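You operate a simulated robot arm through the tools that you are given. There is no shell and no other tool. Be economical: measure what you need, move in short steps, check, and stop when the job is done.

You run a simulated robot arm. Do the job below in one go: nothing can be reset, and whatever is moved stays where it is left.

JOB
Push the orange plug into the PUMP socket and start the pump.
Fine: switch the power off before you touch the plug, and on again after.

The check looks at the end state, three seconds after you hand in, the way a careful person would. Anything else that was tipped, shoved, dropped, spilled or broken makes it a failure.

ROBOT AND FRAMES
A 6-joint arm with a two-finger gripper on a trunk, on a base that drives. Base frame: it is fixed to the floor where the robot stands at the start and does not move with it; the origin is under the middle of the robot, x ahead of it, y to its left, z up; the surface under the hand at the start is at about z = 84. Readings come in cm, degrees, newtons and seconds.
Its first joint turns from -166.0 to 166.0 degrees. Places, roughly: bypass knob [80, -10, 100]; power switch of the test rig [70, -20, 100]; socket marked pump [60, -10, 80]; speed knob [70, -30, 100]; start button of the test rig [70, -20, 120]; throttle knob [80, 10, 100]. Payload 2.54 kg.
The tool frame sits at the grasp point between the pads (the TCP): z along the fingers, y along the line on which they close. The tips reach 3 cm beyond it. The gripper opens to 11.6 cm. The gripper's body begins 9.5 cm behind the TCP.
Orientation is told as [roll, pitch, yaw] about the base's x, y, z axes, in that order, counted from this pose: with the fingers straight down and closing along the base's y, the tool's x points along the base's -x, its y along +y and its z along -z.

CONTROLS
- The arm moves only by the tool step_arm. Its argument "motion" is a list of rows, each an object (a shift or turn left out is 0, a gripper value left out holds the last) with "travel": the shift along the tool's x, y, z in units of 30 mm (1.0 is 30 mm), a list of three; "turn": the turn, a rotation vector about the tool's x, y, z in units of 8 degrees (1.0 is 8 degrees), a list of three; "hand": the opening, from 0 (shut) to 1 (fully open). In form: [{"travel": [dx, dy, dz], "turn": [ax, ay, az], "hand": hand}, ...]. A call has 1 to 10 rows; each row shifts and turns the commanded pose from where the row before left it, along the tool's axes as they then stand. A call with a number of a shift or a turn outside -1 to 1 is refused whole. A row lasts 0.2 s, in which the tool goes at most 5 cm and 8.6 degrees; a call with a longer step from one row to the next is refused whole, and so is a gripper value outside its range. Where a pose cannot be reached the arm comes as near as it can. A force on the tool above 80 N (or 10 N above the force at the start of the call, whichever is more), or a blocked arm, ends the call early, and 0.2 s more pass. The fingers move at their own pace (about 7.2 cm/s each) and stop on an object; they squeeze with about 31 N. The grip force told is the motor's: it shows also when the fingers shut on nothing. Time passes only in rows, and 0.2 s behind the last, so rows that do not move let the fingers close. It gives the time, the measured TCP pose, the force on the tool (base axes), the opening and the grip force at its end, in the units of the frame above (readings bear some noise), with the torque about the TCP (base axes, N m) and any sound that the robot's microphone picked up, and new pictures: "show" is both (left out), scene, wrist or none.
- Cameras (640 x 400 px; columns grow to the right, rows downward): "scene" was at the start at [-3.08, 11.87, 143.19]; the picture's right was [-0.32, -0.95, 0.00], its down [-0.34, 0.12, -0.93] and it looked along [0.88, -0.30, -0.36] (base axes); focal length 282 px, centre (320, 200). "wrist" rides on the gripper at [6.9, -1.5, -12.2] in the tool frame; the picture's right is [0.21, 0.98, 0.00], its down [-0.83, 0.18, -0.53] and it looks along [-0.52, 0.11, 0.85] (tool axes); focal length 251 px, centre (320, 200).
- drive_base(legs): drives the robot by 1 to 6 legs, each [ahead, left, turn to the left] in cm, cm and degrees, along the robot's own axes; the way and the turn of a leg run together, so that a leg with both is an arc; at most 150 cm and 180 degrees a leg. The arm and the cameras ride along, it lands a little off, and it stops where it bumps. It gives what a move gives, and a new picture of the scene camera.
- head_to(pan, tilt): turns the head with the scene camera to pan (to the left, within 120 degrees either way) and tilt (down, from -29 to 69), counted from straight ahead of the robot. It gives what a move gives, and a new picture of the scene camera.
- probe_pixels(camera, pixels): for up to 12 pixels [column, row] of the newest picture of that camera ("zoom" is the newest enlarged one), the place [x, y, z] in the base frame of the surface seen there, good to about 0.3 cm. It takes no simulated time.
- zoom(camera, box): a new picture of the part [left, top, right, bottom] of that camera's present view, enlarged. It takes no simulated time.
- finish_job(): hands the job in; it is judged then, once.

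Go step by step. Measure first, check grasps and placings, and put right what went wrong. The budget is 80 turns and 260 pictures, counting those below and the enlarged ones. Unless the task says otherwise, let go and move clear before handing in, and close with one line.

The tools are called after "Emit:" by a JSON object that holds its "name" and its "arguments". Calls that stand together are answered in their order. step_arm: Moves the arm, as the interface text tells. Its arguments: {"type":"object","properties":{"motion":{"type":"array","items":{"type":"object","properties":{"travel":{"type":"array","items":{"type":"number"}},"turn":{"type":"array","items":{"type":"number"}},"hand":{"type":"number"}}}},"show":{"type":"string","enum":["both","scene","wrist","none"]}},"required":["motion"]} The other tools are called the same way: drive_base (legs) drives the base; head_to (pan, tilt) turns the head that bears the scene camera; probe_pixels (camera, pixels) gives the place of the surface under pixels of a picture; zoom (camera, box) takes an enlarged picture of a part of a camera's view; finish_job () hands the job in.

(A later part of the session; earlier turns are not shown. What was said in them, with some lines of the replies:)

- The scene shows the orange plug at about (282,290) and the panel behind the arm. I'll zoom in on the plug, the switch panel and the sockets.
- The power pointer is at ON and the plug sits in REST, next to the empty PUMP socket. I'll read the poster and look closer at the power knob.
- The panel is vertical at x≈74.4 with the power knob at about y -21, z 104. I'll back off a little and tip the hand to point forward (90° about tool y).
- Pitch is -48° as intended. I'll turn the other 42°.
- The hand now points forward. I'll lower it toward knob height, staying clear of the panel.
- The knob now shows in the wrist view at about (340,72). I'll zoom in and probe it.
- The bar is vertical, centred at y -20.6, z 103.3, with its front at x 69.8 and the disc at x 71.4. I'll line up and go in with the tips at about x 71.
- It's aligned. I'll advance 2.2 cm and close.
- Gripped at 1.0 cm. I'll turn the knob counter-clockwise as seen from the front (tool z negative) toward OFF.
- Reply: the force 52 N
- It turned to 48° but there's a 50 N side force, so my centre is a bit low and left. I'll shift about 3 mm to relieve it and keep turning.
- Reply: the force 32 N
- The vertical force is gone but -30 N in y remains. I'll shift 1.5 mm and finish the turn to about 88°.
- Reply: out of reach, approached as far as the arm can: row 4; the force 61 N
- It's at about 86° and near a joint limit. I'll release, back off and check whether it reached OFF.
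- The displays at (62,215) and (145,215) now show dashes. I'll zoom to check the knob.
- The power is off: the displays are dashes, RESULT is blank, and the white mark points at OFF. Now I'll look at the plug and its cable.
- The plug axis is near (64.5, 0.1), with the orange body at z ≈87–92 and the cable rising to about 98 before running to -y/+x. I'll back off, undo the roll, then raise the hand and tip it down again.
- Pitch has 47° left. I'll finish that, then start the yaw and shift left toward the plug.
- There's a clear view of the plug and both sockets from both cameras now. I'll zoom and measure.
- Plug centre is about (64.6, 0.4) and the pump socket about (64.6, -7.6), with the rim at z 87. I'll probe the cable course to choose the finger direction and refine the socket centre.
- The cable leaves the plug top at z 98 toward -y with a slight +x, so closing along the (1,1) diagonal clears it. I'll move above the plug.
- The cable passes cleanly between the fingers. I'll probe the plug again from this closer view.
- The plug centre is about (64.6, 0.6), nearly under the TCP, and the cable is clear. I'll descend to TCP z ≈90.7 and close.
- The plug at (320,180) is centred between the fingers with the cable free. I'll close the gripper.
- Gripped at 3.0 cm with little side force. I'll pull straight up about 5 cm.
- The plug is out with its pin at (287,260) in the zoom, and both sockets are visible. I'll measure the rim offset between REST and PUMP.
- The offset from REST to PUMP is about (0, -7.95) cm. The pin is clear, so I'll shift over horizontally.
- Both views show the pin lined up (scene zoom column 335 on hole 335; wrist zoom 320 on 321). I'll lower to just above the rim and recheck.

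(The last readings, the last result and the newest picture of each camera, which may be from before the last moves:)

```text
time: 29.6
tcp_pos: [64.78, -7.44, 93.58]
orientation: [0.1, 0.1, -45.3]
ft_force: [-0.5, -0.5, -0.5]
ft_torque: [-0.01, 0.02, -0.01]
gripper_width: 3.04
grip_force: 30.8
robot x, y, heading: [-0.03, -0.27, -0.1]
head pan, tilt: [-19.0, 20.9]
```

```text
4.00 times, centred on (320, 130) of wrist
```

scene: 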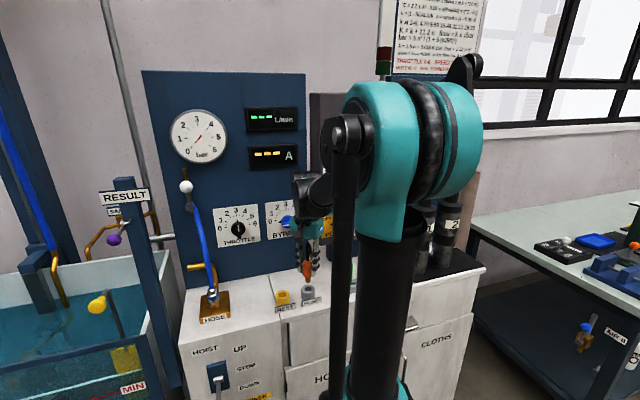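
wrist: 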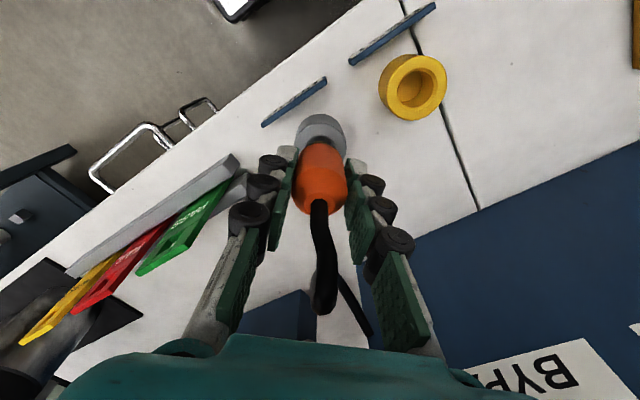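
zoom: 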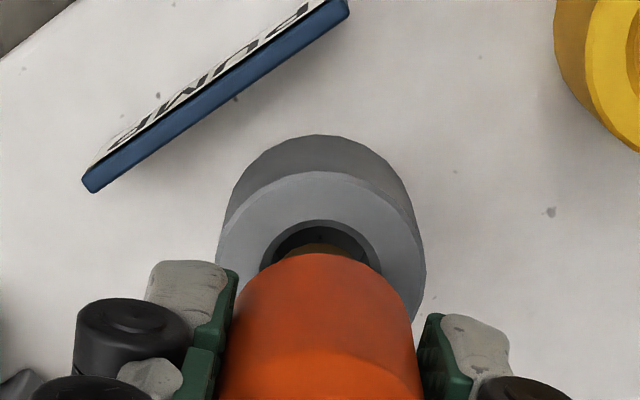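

The pin tip is entering the hole, centred in both views. I'll push down slowly.

Emit:
{"name": "step_arm", "arguments": {"motion": [{"travel": [0, 0, 0.2]}, {"travel": [0, 0, 0.2]}, {"travel": [0, 0, 0.2]}, {}], "show": "none"}}

Emit:
{"name": "zoom", "arguments": {"camera": "scene", "box": [280, 250, 335, 305]}}

```text
time: 30.6
tcp_pos: [64.7, -7.58, 91.78]
orientation: [0.2, 0.0, -45.2]
ft_force: [0.3, 0.2, -0.2]
ft_torque: [-0.03, -0.05, -0.03]
gripper_width: 3.01
grip_force: 30.9
robot x, y, heading: [-0.22, -0.14, -0.2]
head pan, tilt: [-19.0, 20.9]
```

```text
7.27 times, centred on (308, 278) of scene
```

zoom: 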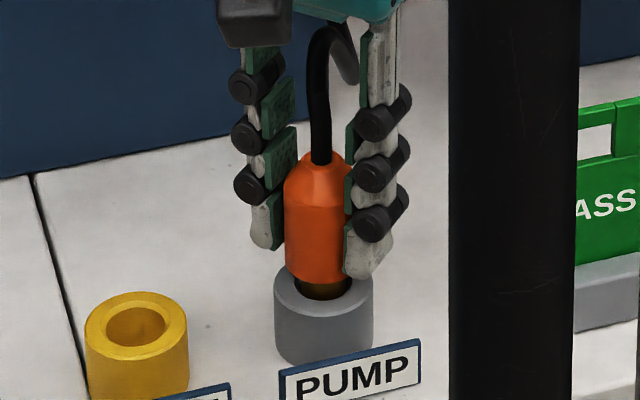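

It's going in with no force and about 1 cm is left. I'll press on to seat it.

Emit:
{"name": "step_arm", "arguments": {"motion": [{"travel": [0, 0, 0.15]}, {"travel": [0, 0, 0.1]}, {"travel": [0, 0, 0.1]}, {}], "show": "none"}}

Emit:
{"name": "zoom", "arguments": {"camera": "scene", "box": [280, 250, 335, 305]}}

```text
time: 31.6
tcp_pos: [64.85, -7.52, 90.7]
orientation: [0.3, 0.0, -45.2]
ft_force: [-0.5, -0.4, -0.3]
ft_torque: [0.03, -0.02, -0.01]
gripper_width: 3.02
grip_force: 30.9
robot x, y, heading: [0.16, -0.22, 0.1]
head pan, tilt: [-19.0, 20.9]
```

```text
7.27 times, centred on (308, 278) of scene
```

zoom: 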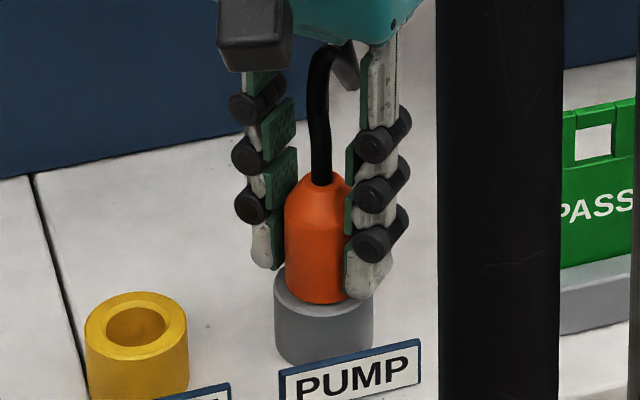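

It looks seated, but I felt no contact. I'll press a few millimetres more to confirm.

Emit:
{"name": "step_arm", "arguments": {"motion": [{"travel": [0, 0, 0.06]}, {"travel": [0, 0, 0.06]}, {}], "show": "none"}}

```text
time: 32.4
tcp_pos: [64.76, -7.4, 90.5]
orientation: [0.3, 0.0, -45.2]
ft_force: [2.0, -0.7, 24.8]
ft_torque: [-0.01, -0.1, 0.06]
gripper_width: 3.01
grip_force: 30.8
robot x, y, heading: [0.27, -0.12, 0.1]
head pan, tilt: [-19.0, 20.9]
```

There's 25 N upward at TCP z 90.5, so it's bottomed. I'll press once a little harder, relax, release and rise, then look.

Emit:
{"name": "step_arm", "arguments": {"motion": [{"travel": [0, 0, 0.07]}, {}, {"travel": [0, 0, -0.17]}, {"hand": 0.45}, {}, {}], "show": "wrist"}}

Emit:
{"name": "zoom", "arguments": {"camera": "scene", "box": [280, 250, 335, 305]}}

```text
time: 33.8
tcp_pos: [64.8, -7.33, 90.66]
orientation: [0.3, -0.1, -45.2]
ft_force: [-0.3, -0.6, -0.6]
ft_torque: [-0.01, 0.0, 0.03]
gripper_width: 5.24
grip_force: 0.1
robot x, y, heading: [-0.4, 0.21, -0.0]
head pan, tilt: [-19.0, 20.9]
```

wrist: 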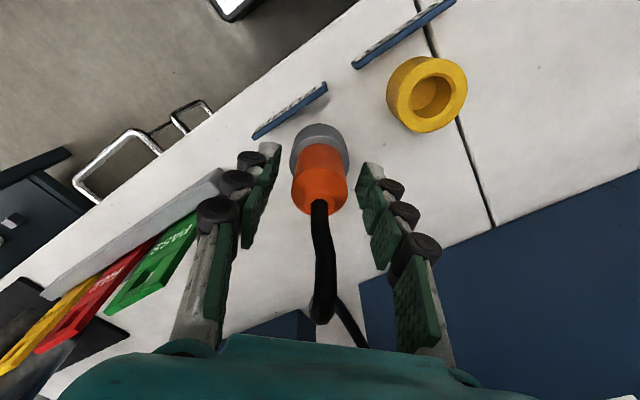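

```text
7.27 times, centred on (308, 278) of scene
```

zoom: 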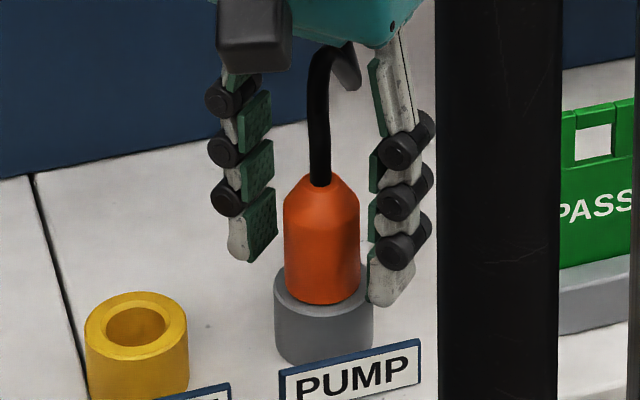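

The plug stands seated and released. I'll rise straight up, watching that the cable isn't snagged.

Emit:
{"name": "step_arm", "arguments": {"motion": [{"travel": [0, 0, -0.5]}, {"travel": [0, 0, -1]}, {"travel": [0, 0, -1]}, {"travel": [0, 0, -1]}, {"travel": [0, 0, -1]}, {"travel": [0, 0, -1]}, {"travel": [0.7, -0.7, -1]}, {"travel": [0.7, -0.7, -1]}, {"travel": [0.7, -0.7, -1]}]}}

Emit:
{"name": "zoom", "arguments": {"camera": "scene", "box": [200, 190, 360, 320]}}

```text
time: 35.8
tcp_pos: [55.88, -7.47, 116.14]
orientation: [0.2, 0.1, -45.2]
ft_force: [0.2, 0.6, 0.9]
ft_torque: [-0.01, 0.04, -0.02]
gripper_width: 5.21
grip_force: 0.1
robot x, y, heading: [0.26, -0.02, 0.3]
head pan, tilt: [-19.0, 20.9]
```

scene: 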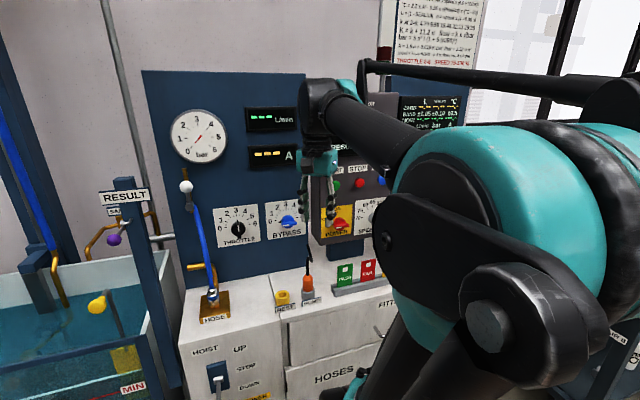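
wrist: 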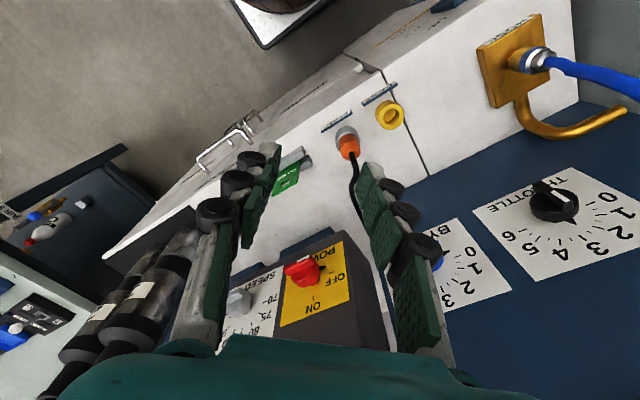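

```text
3.08 times, centred on (280, 255) of scene
```

zoom: 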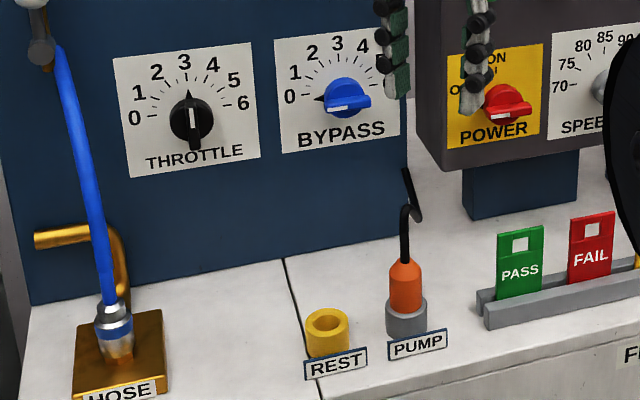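

The plug is properly seated in PUMP and the throttle and bypass look unchanged. Next I'll turn the hand forward again for the power knob: undo the yaw, move to y -21, and pitch.

Emit:
{"name": "step_arm", "arguments": {"motion": [{"travel": [0, 0, -0.5], "turn": [0, 0, -1]}, {"turn": [0, 0, -1]}, {"turn": [0, 0, -1]}, {"turn": [0, 0, -1]}, {"turn": [0, 0, -1]}, {"turn": [0, 0, -0.65]}, {"travel": [0, -1, 0]}, {"travel": [0, -1, 0]}, {"travel": [0, -1, 0]}, {"travel": [0, -1, 0]}], "show": "none"}}

Emit:
{"name": "step_arm", "arguments": {"motion": [{"travel": [0.1, -0.4, 0]}, {"turn": [0, -1, 0]}, {"turn": [0, -1, 0]}, {"turn": [0, -1, 0]}, {"turn": [0, -1, 0]}, {"turn": [0, -1, 0]}, {"turn": [0, -1, 0]}, {"turn": [0, -1, 0]}, {"turn": [0, -1, 0]}, {"turn": [0, -1, 0]}], "show": "none"}}

Emit:
{"name": "step_arm", "arguments": {"motion": [{"turn": [0, -1, 0]}, {"turn": [0, -1, 0]}, {"turn": [0, -0.25, 0]}, {"travel": [1, 0, 0]}, {"travel": [1, 0, 0]}, {"travel": [1, 0, 0]}]}}

```text
time: 38.0
tcp_pos: [55.8, -19.48, 117.58]
orientation: [0.2, -0.3, 0.2]
ft_force: [-0.5, 0.5, 0.2]
ft_torque: [0.02, -0.01, 0.0]
gripper_width: 5.21
grip_force: 0.1
robot x, y, heading: [0.06, -0.11, 0.1]
head pan, tilt: [-19.0, 20.9]
```

```text
time: 40.2
tcp_pos: [55.38, -20.65, 117.74]
orientation: [0.5, -72.3, -0.5]
ft_force: [-0.3, 0.4, 0.4]
ft_torque: [0.0, -0.01, -0.03]
gripper_width: 5.2
grip_force: 0.0
robot x, y, heading: [0.15, 0.08, 0.1]
head pan, tilt: [-19.0, 20.9]
```

```text
time: 41.6
tcp_pos: [55.56, -20.73, 108.63]
orientation: [140.7, -89.7, -140.7]
ft_force: [-0.3, 0.2, -0.6]
ft_torque: [0.0, -0.04, -0.05]
gripper_width: 5.23
grip_force: 0.1
robot x, y, heading: [0.18, 0.05, 0.2]
head pan, tilt: [-19.0, 20.9]
```

scene: 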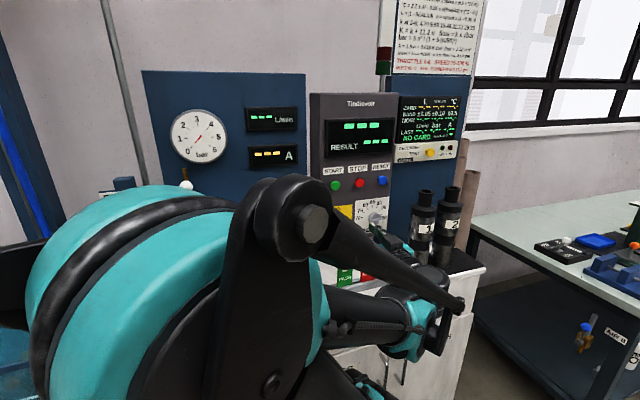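
wrist: 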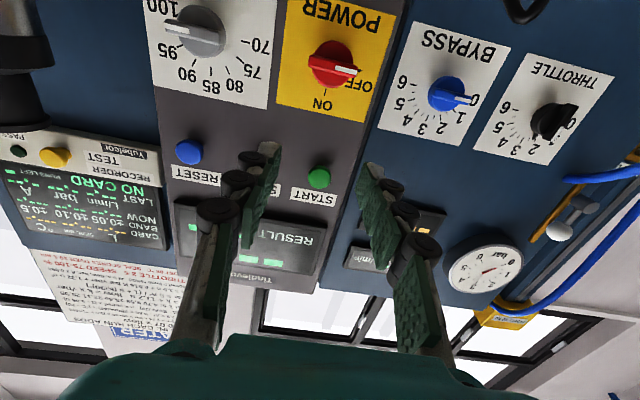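

The hand points forward again. I'll zoom on the knob to see its angle and measure it.

Emit:
{"name": "zoom", "arguments": {"camera": "wrist", "box": [280, 10, 390, 120]}}

Emit:
{"name": "probe_pixels", "arguments": {"camera": "wrist", "pixels": [[313, 62], [333, 66], [353, 71], [319, 178]]}}

```text
3.64 times, centred on (335, 65) of wrist
```

zoom: 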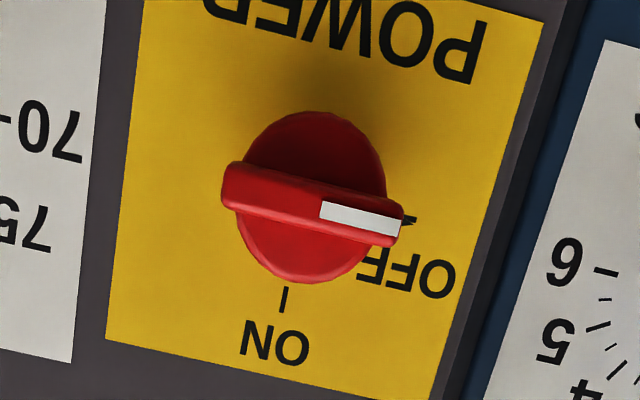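

```text
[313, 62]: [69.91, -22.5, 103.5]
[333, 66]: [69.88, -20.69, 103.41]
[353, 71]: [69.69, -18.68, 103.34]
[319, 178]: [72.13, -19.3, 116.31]
```

The bar is horizontal at centre (y -20.65, z 103.4). I'll lower to it and roll about 86°.

Emit:
{"name": "step_arm", "arguments": {"motion": [{"travel": [0.87, 0, 0]}, {"travel": [0.87, 0, 0]}, {"turn": [0, 0, -1]}, {"turn": [0, 0, -1]}, {"turn": [0, 0, -1]}, {"turn": [0, 0, -1]}, {"turn": [0, 0, -1]}, {"turn": [0, 0, -1]}, {"turn": [0, 0, -1]}, {"turn": [0, 0, -1]}], "show": "none"}}

Emit:
{"name": "step_arm", "arguments": {"motion": [{"turn": [0, 0, -1]}, {"turn": [0, 0, -1]}, {"turn": [0, 0, -0.75]}, {"travel": [0, 0, 1]}, {"travel": [0, 0, 1]}, {"travel": [0, 0, 0.8]}, {}], "show": "wrist"}}

```text
time: 43.8
tcp_pos: [55.57, -20.55, 103.48]
orientation: [-90.2, -26.1, 90.1]
ft_force: [-0.5, -0.9, -0.1]
ft_torque: [-0.01, -0.01, -0.01]
gripper_width: 5.22
grip_force: 0.1
robot x, y, heading: [-0.0, 0.09, -0.3]
head pan, tilt: [-19.0, 20.9]
```

```text
time: 45.4
tcp_pos: [64.25, -20.49, 103.35]
orientation: [-88.7, -6.7, 89.8]
ft_force: [1.0, -0.2, 0.6]
ft_torque: [-0.02, 0.01, -0.03]
gripper_width: 5.21
grip_force: 0.0
out of reach, approached as far as the arm can: row 3
robot x, y, heading: [0.26, 0.08, -0.2]
head pan, tilt: [-19.0, 20.9]
```

wrist: 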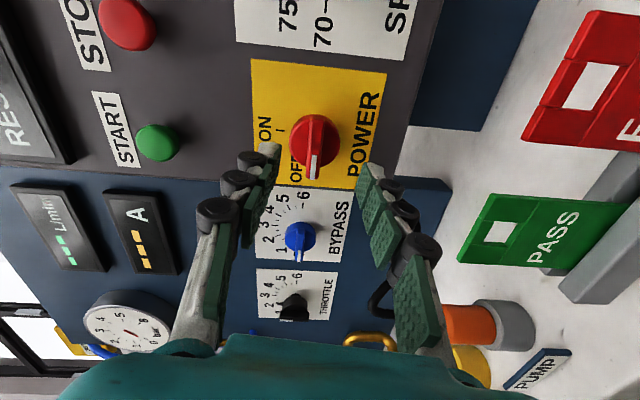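

It's lined up with 7° of roll error, which is acceptable. I'll advance 3.6 cm and grip.

Emit:
{"name": "step_arm", "arguments": {"motion": [{"travel": [0, 0, 0.6]}, {"travel": [0, 0, 0.6]}, {"hand": 0.0}, {}, {}, {}], "show": "wrist"}}

```text
time: 46.8
tcp_pos: [67.75, -20.62, 103.22]
orientation: [-88.7, -6.7, 89.6]
ft_force: [22.1, -8.0, 56.9]
ft_torque: [0.04, -1.4, -0.12]
gripper_width: 1.63
grip_force: 31.0
robot x, y, heading: [0.37, 0.19, 0.1]
head pan, tilt: [-19.0, 20.9]
```

wrist: 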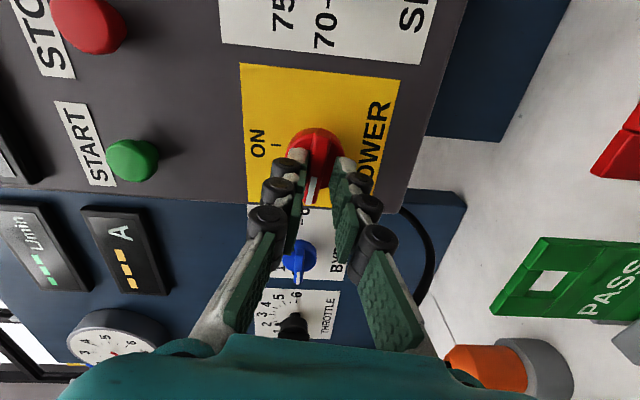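

There's 57 N upward on the tool, so I'm slightly low. I'll raise 3 mm and begin turning clockwise.

Emit:
{"name": "step_arm", "arguments": {"motion": [{"travel": [0, -0.09, 0]}, {"turn": [0, 0, 1]}, {"turn": [0, 0, 1]}, {}], "show": "wrist"}}

```text
time: 47.8
tcp_pos: [67.78, -20.56, 103.46]
orientation: [-88.5, -22.7, 89.2]
ft_force: [19.5, -12.2, 57.1]
ft_torque: [0.05, -1.44, -0.32]
gripper_width: 1.1
grip_force: 31.1
robot x, y, heading: [0.1, -0.11, 0.2]
head pan, tilt: [-19.0, 20.9]
```

wrist: 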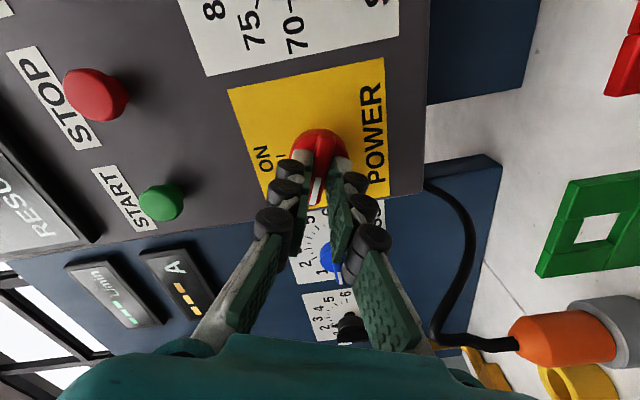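

It's turning, but the 57 N persists. I'll shift up another 3 mm and continue.

Emit:
{"name": "step_arm", "arguments": {"motion": [{"travel": [-0.01, -0.1, 0]}, {"turn": [0, 0, 1]}, {"turn": [0, 0, 1]}, {"turn": [0, 0, 1]}, {}], "show": "none"}}

```text
time: 49.0
tcp_pos: [67.73, -20.49, 103.59]
orientation: [-87.8, -46.7, 88.4]
ft_force: [-12.2, 4.7, -45.4]
ft_torque: [-0.01, 1.17, 0.0]
gripper_width: 1.09
grip_force: 38.2
robot x, y, heading: [0.16, -0.28, 0.1]
head pan, tilt: [-19.0, 20.9]
```

Now the force is -45 N in z. I'll lower about 2 mm and continue to ON.

Emit:
{"name": "step_arm", "arguments": {"motion": [{"travel": [0.05, 0.045, 0]}, {"turn": [0, 0, 1]}, {"turn": [0, 0, 1]}, {"turn": [0, 0, 1]}, {}], "show": "none"}}

```text
time: 50.2
tcp_pos: [67.77, -20.47, 103.59]
orientation: [-85.9, -70.7, 86.1]
ft_force: [-6.9, 16.2, 11.1]
ft_torque: [0.05, -1.0, 0.6]
gripper_width: 1.09
grip_force: 37.7
robot x, y, heading: [0.09, -0.21, -0.2]
head pan, tilt: [-19.0, 20.9]
```

Forces are small with 19° left. I'll finish the turn.

Emit:
{"name": "step_arm", "arguments": {"motion": [{"turn": [0, 0, 1]}, {"turn": [0, 0, 1]}, {"turn": [0, 0, 0.4]}, {}]}}

```text
time: 51.2
tcp_pos: [67.7, -20.62, 103.63]
orientation: [-4.3, -88.7, 4.1]
ft_force: [-2.1, 15.9, 24.8]
ft_torque: [0.02, -0.84, 0.37]
gripper_width: 1.08
grip_force: 37.5
robot x, y, heading: [-0.17, 0.18, 0.3]
head pan, tilt: [-19.0, 20.9]
```

scene: 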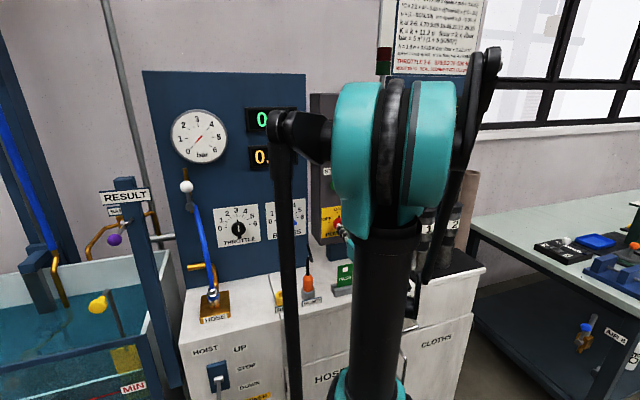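
wrist: 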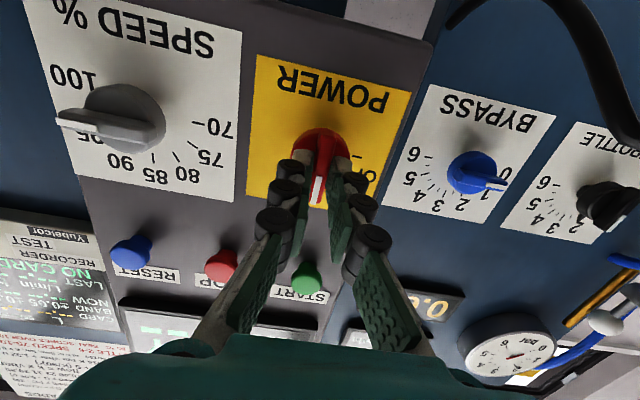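

Power is on; the displays lit up. I'll release, back off, and shut the fingers.

Emit:
{"name": "step_arm", "arguments": {"motion": [{"hand": 0.4}, {}, {"travel": [0, 0, -0.7]}, {"travel": [0, 0, -1]}, {"travel": [0, 0, -1]}, {"hand": 0, "travel": [-1, 0.2, 0]}, {"travel": [-1, 0.2, 0]}, {}, {}]}}

Emit:
{"name": "zoom", "arguments": {"camera": "wrist", "box": [230, 20, 430, 220]}}

```text
time: 53.2
tcp_pos: [59.89, -19.42, 109.84]
orientation: [-5.9, -88.6, 5.8]
ft_force: [-0.2, 0.1, -0.5]
ft_torque: [-0.01, 0.02, 0.0]
gripper_width: 0.0
grip_force: 28.3
robot x, y, heading: [0.03, 0.04, 0.2]
head pan, tilt: [-19.0, 20.9]
```

scene: 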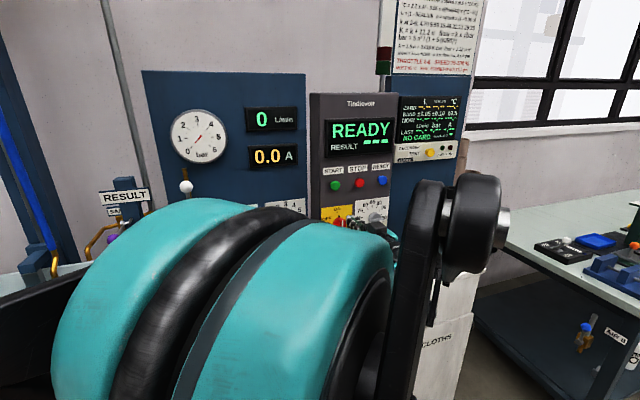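
wrist: 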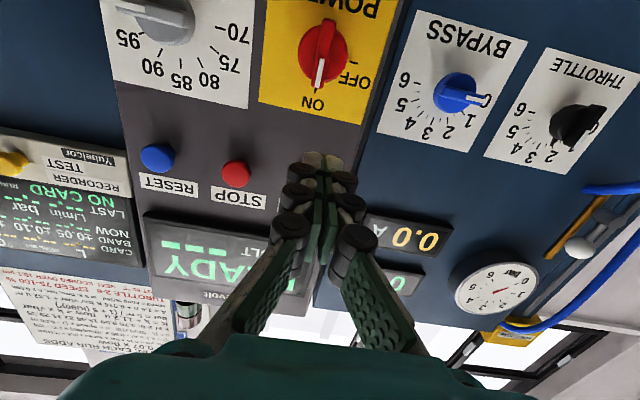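

```text
2.00 times, centred on (330, 120) of wrist
```

zoom: 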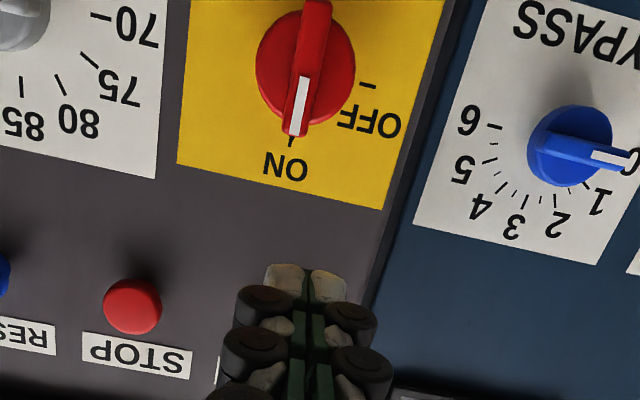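

The rig shows READY and the knob points at ON. I'll raise to the START button (y -19.1, z 116.5) and come near it.

Emit:
{"name": "step_arm", "arguments": {"motion": [{"travel": [-1, 0.05, 0]}, {"travel": [-1, 0.05, 0]}, {"travel": [-0.28, 0, 0]}, {"travel": [0, 0, 1]}, {"travel": [0, 0, 1]}, {"travel": [0, 0, 0.3]}, {}]}}

Emit:
{"name": "zoom", "arguments": {"camera": "scene", "box": [300, 130, 400, 230]}}

```text
time: 54.8
tcp_pos: [66.83, -19.05, 116.28]
orientation: [-5.4, -88.6, 5.4]
ft_force: [-0.5, -0.2, -0.2]
ft_torque: [-0.04, 0.02, -0.03]
gripper_width: 0.0
grip_force: 28.8
robot x, y, heading: [-0.4, -0.05, -0.0]
head pan, tilt: [-19.0, 20.9]
```

scene: 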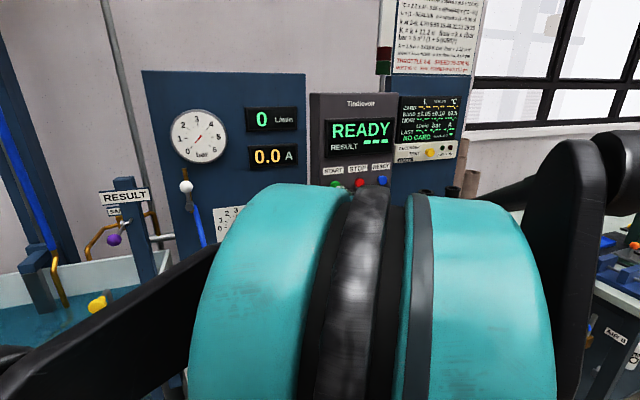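
wrist: 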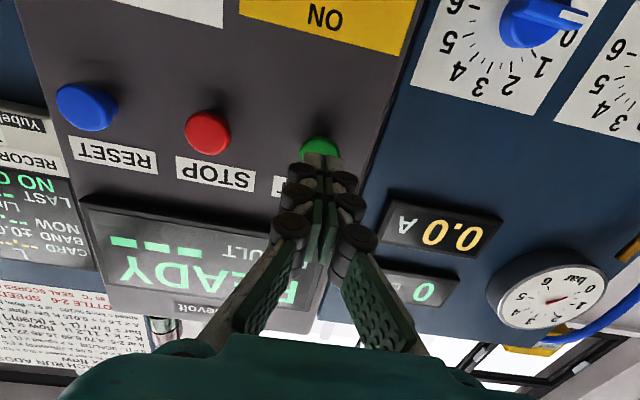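

```text
4.00 times, centred on (350, 180) of scene
```

zoom: 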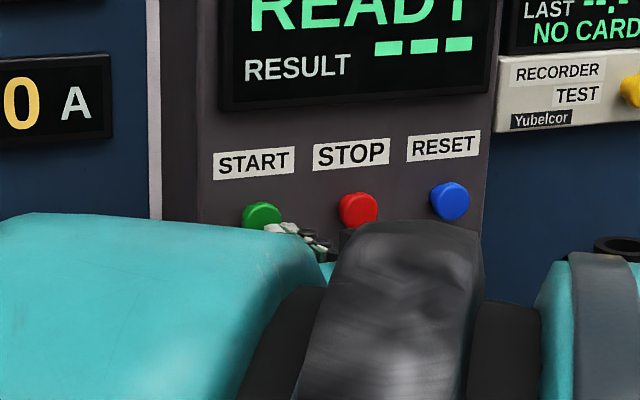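

The fingertips are in front of START, about 2.3 cm short. I'll push in gently and watch the force.

Emit:
{"name": "step_arm", "arguments": {"motion": [{"travel": [0, 0, 0.4]}, {"travel": [0, 0, 0.3]}, {"travel": [0, 0, 0.15]}, {"travel": [0, 0, 0.08]}, {}]}}

```text
time: 56.0
tcp_pos: [69.63, -19.03, 116.29]
orientation: [-5.6, -88.7, 5.6]
ft_force: [-1.9, 0.1, -0.2]
ft_torque: [-0.02, 0.0, -0.01]
gripper_width: 0.0
grip_force: 28.2
robot x, y, heading: [0.04, -0.39, 0.0]
head pan, tilt: [-19.0, 20.9]
```

scene: 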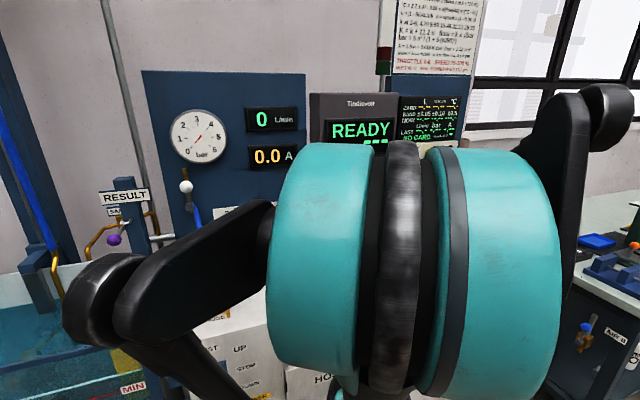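
wrist: 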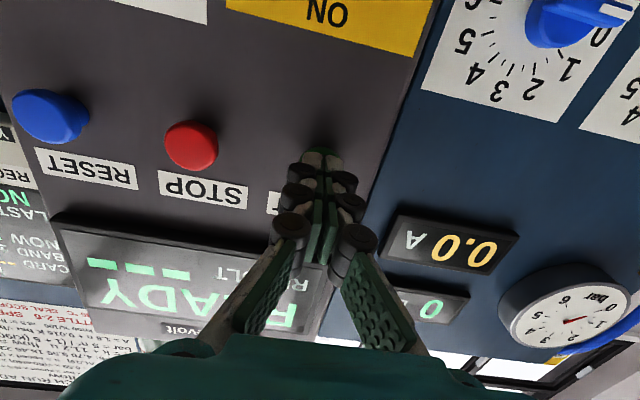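

Only 2 N, just in contact. I'll press a little further in small steps.

Emit:
{"name": "step_arm", "arguments": {"motion": [{"travel": [0, 0, 0.08]}, {"travel": [0, 0, 0.08]}, {}], "show": "scene"}}

```text
time: 56.8
tcp_pos: [70.3, -19.15, 116.27]
orientation: [-5.6, -88.6, 5.5]
ft_force: [-3.1, -0.3, 1.9]
ft_torque: [0.01, -0.05, -0.01]
gripper_width: 0.61
grip_force: 28.6
robot x, y, heading: [-0.27, 0.47, 0.2]
head pan, tilt: [-19.0, 20.9]
heard: click
```

scene: 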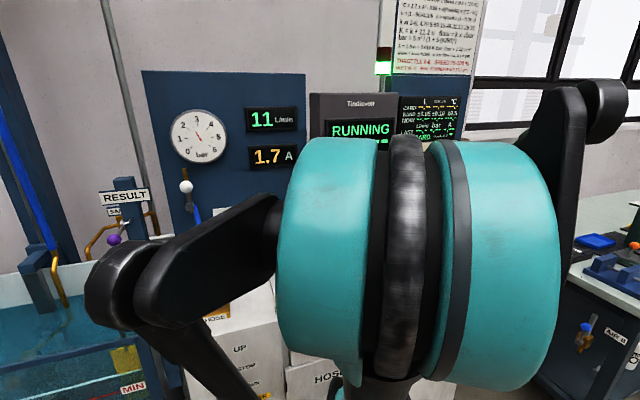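

There was a click and the display shows RUNNING with 11 L/min. I'll back straight off and check everything.

Emit:
{"name": "step_arm", "arguments": {"motion": [{"travel": [0, 0, -0.5]}, {"travel": [0, 0, -1]}, {"travel": [0, 0, -1]}, {"travel": [0, 0, -1]}, {"travel": [-1, 0, -1]}, {"travel": [-1, -1, 0]}, {"travel": [-1, -1, 0]}, {"travel": [-1, -1, 0]}, {"travel": [-1, -1, 0]}, {}]}}

Emit:
{"name": "zoom", "arguments": {"camera": "scene", "box": [90, 80, 400, 320]}}

```text
time: 59.0
tcp_pos: [57.04, -31.04, 131.77]
orientation: [-5.8, -88.6, 5.7]
ft_force: [0.7, -0.1, -0.2]
ft_torque: [-0.01, 0.01, -0.02]
gripper_width: 0.02
grip_force: 29.4
robot x, y, heading: [-0.2, -0.01, 0.2]
head pan, tilt: [-19.0, 20.9]
```

scene: 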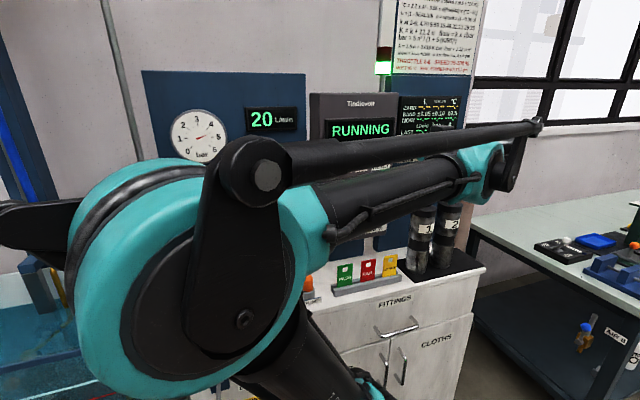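
wrist: 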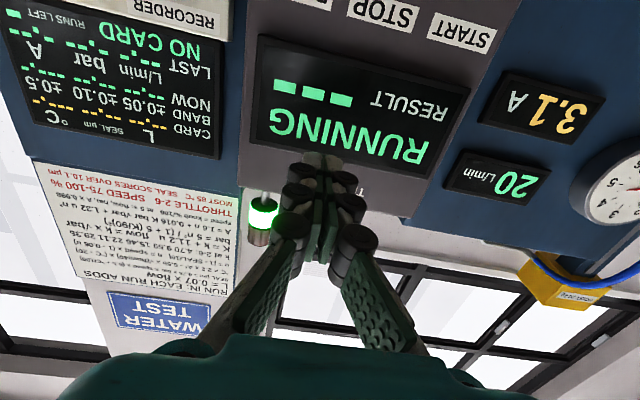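

```text
1.67 times, centred on (245, 200) of scene
```

zoom: 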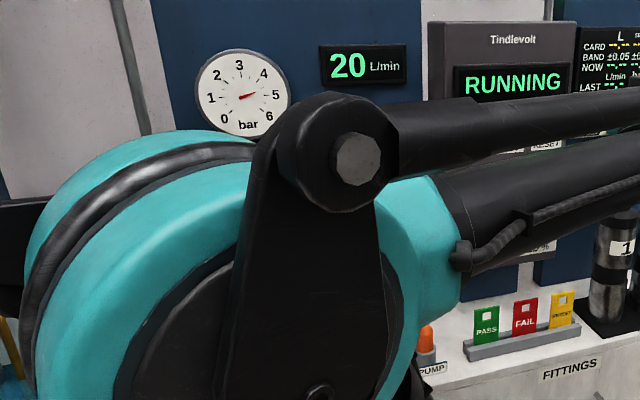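

The pump is running at 20 L/min. I'll do one check of the tank and panel with the head panned for leaks or anything disturbed.

Emit:
{"name": "step_arm", "arguments": {"motion": [{"travel": [-1, -1, 0]}, {"travel": [-1, -1, 0]}, {"travel": [-0.5, -1, -1]}, {"travel": [0, -1, -1]}, {"travel": [0, -1, -1]}, {"travel": [0, -1, 0]}, {"travel": [0, -1, 0]}], "show": "none"}}

Emit:
{"name": "head_to", "arguments": {"pan": 0, "tilt": 28}}

```text
time: 60.6
tcp_pos: [48.1, -51.92, 139.42]
orientation: [-6.3, -88.7, 6.2]
ft_force: [0.4, -0.1, -0.4]
ft_torque: [-0.03, 0.02, -0.05]
gripper_width: 0.0
grip_force: 28.2
robot x, y, heading: [0.19, 0.48, -0.2]
head pan, tilt: [-19.0, 20.9]
```

```text
time: 61.4
tcp_pos: [48.17, -51.97, 139.55]
orientation: [-5.7, -88.6, 5.5]
ft_force: [0.2, -0.5, 0.7]
ft_torque: [0.02, -0.01, -0.01]
gripper_width: 0.0
grip_force: 28.4
robot x, y, heading: [-0.09, -0.38, 0.1]
head pan, tilt: [0.0, 28.0]
```

scene: 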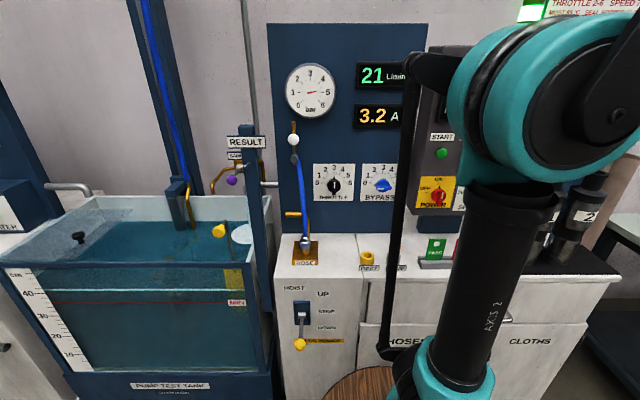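

Everything is in order: 21 L/min, discharge stays in the tank, knobs and cards undisturbed, and the arm is clear. I'm handing in.

Emit:
{"name": "finish_job", "arguments": {}}

```text
The job is handed in.
```

The orange plug is seated in the PUMP socket, with the power switched off before I touched it and back on after. The pump is running at about 21 L/min.
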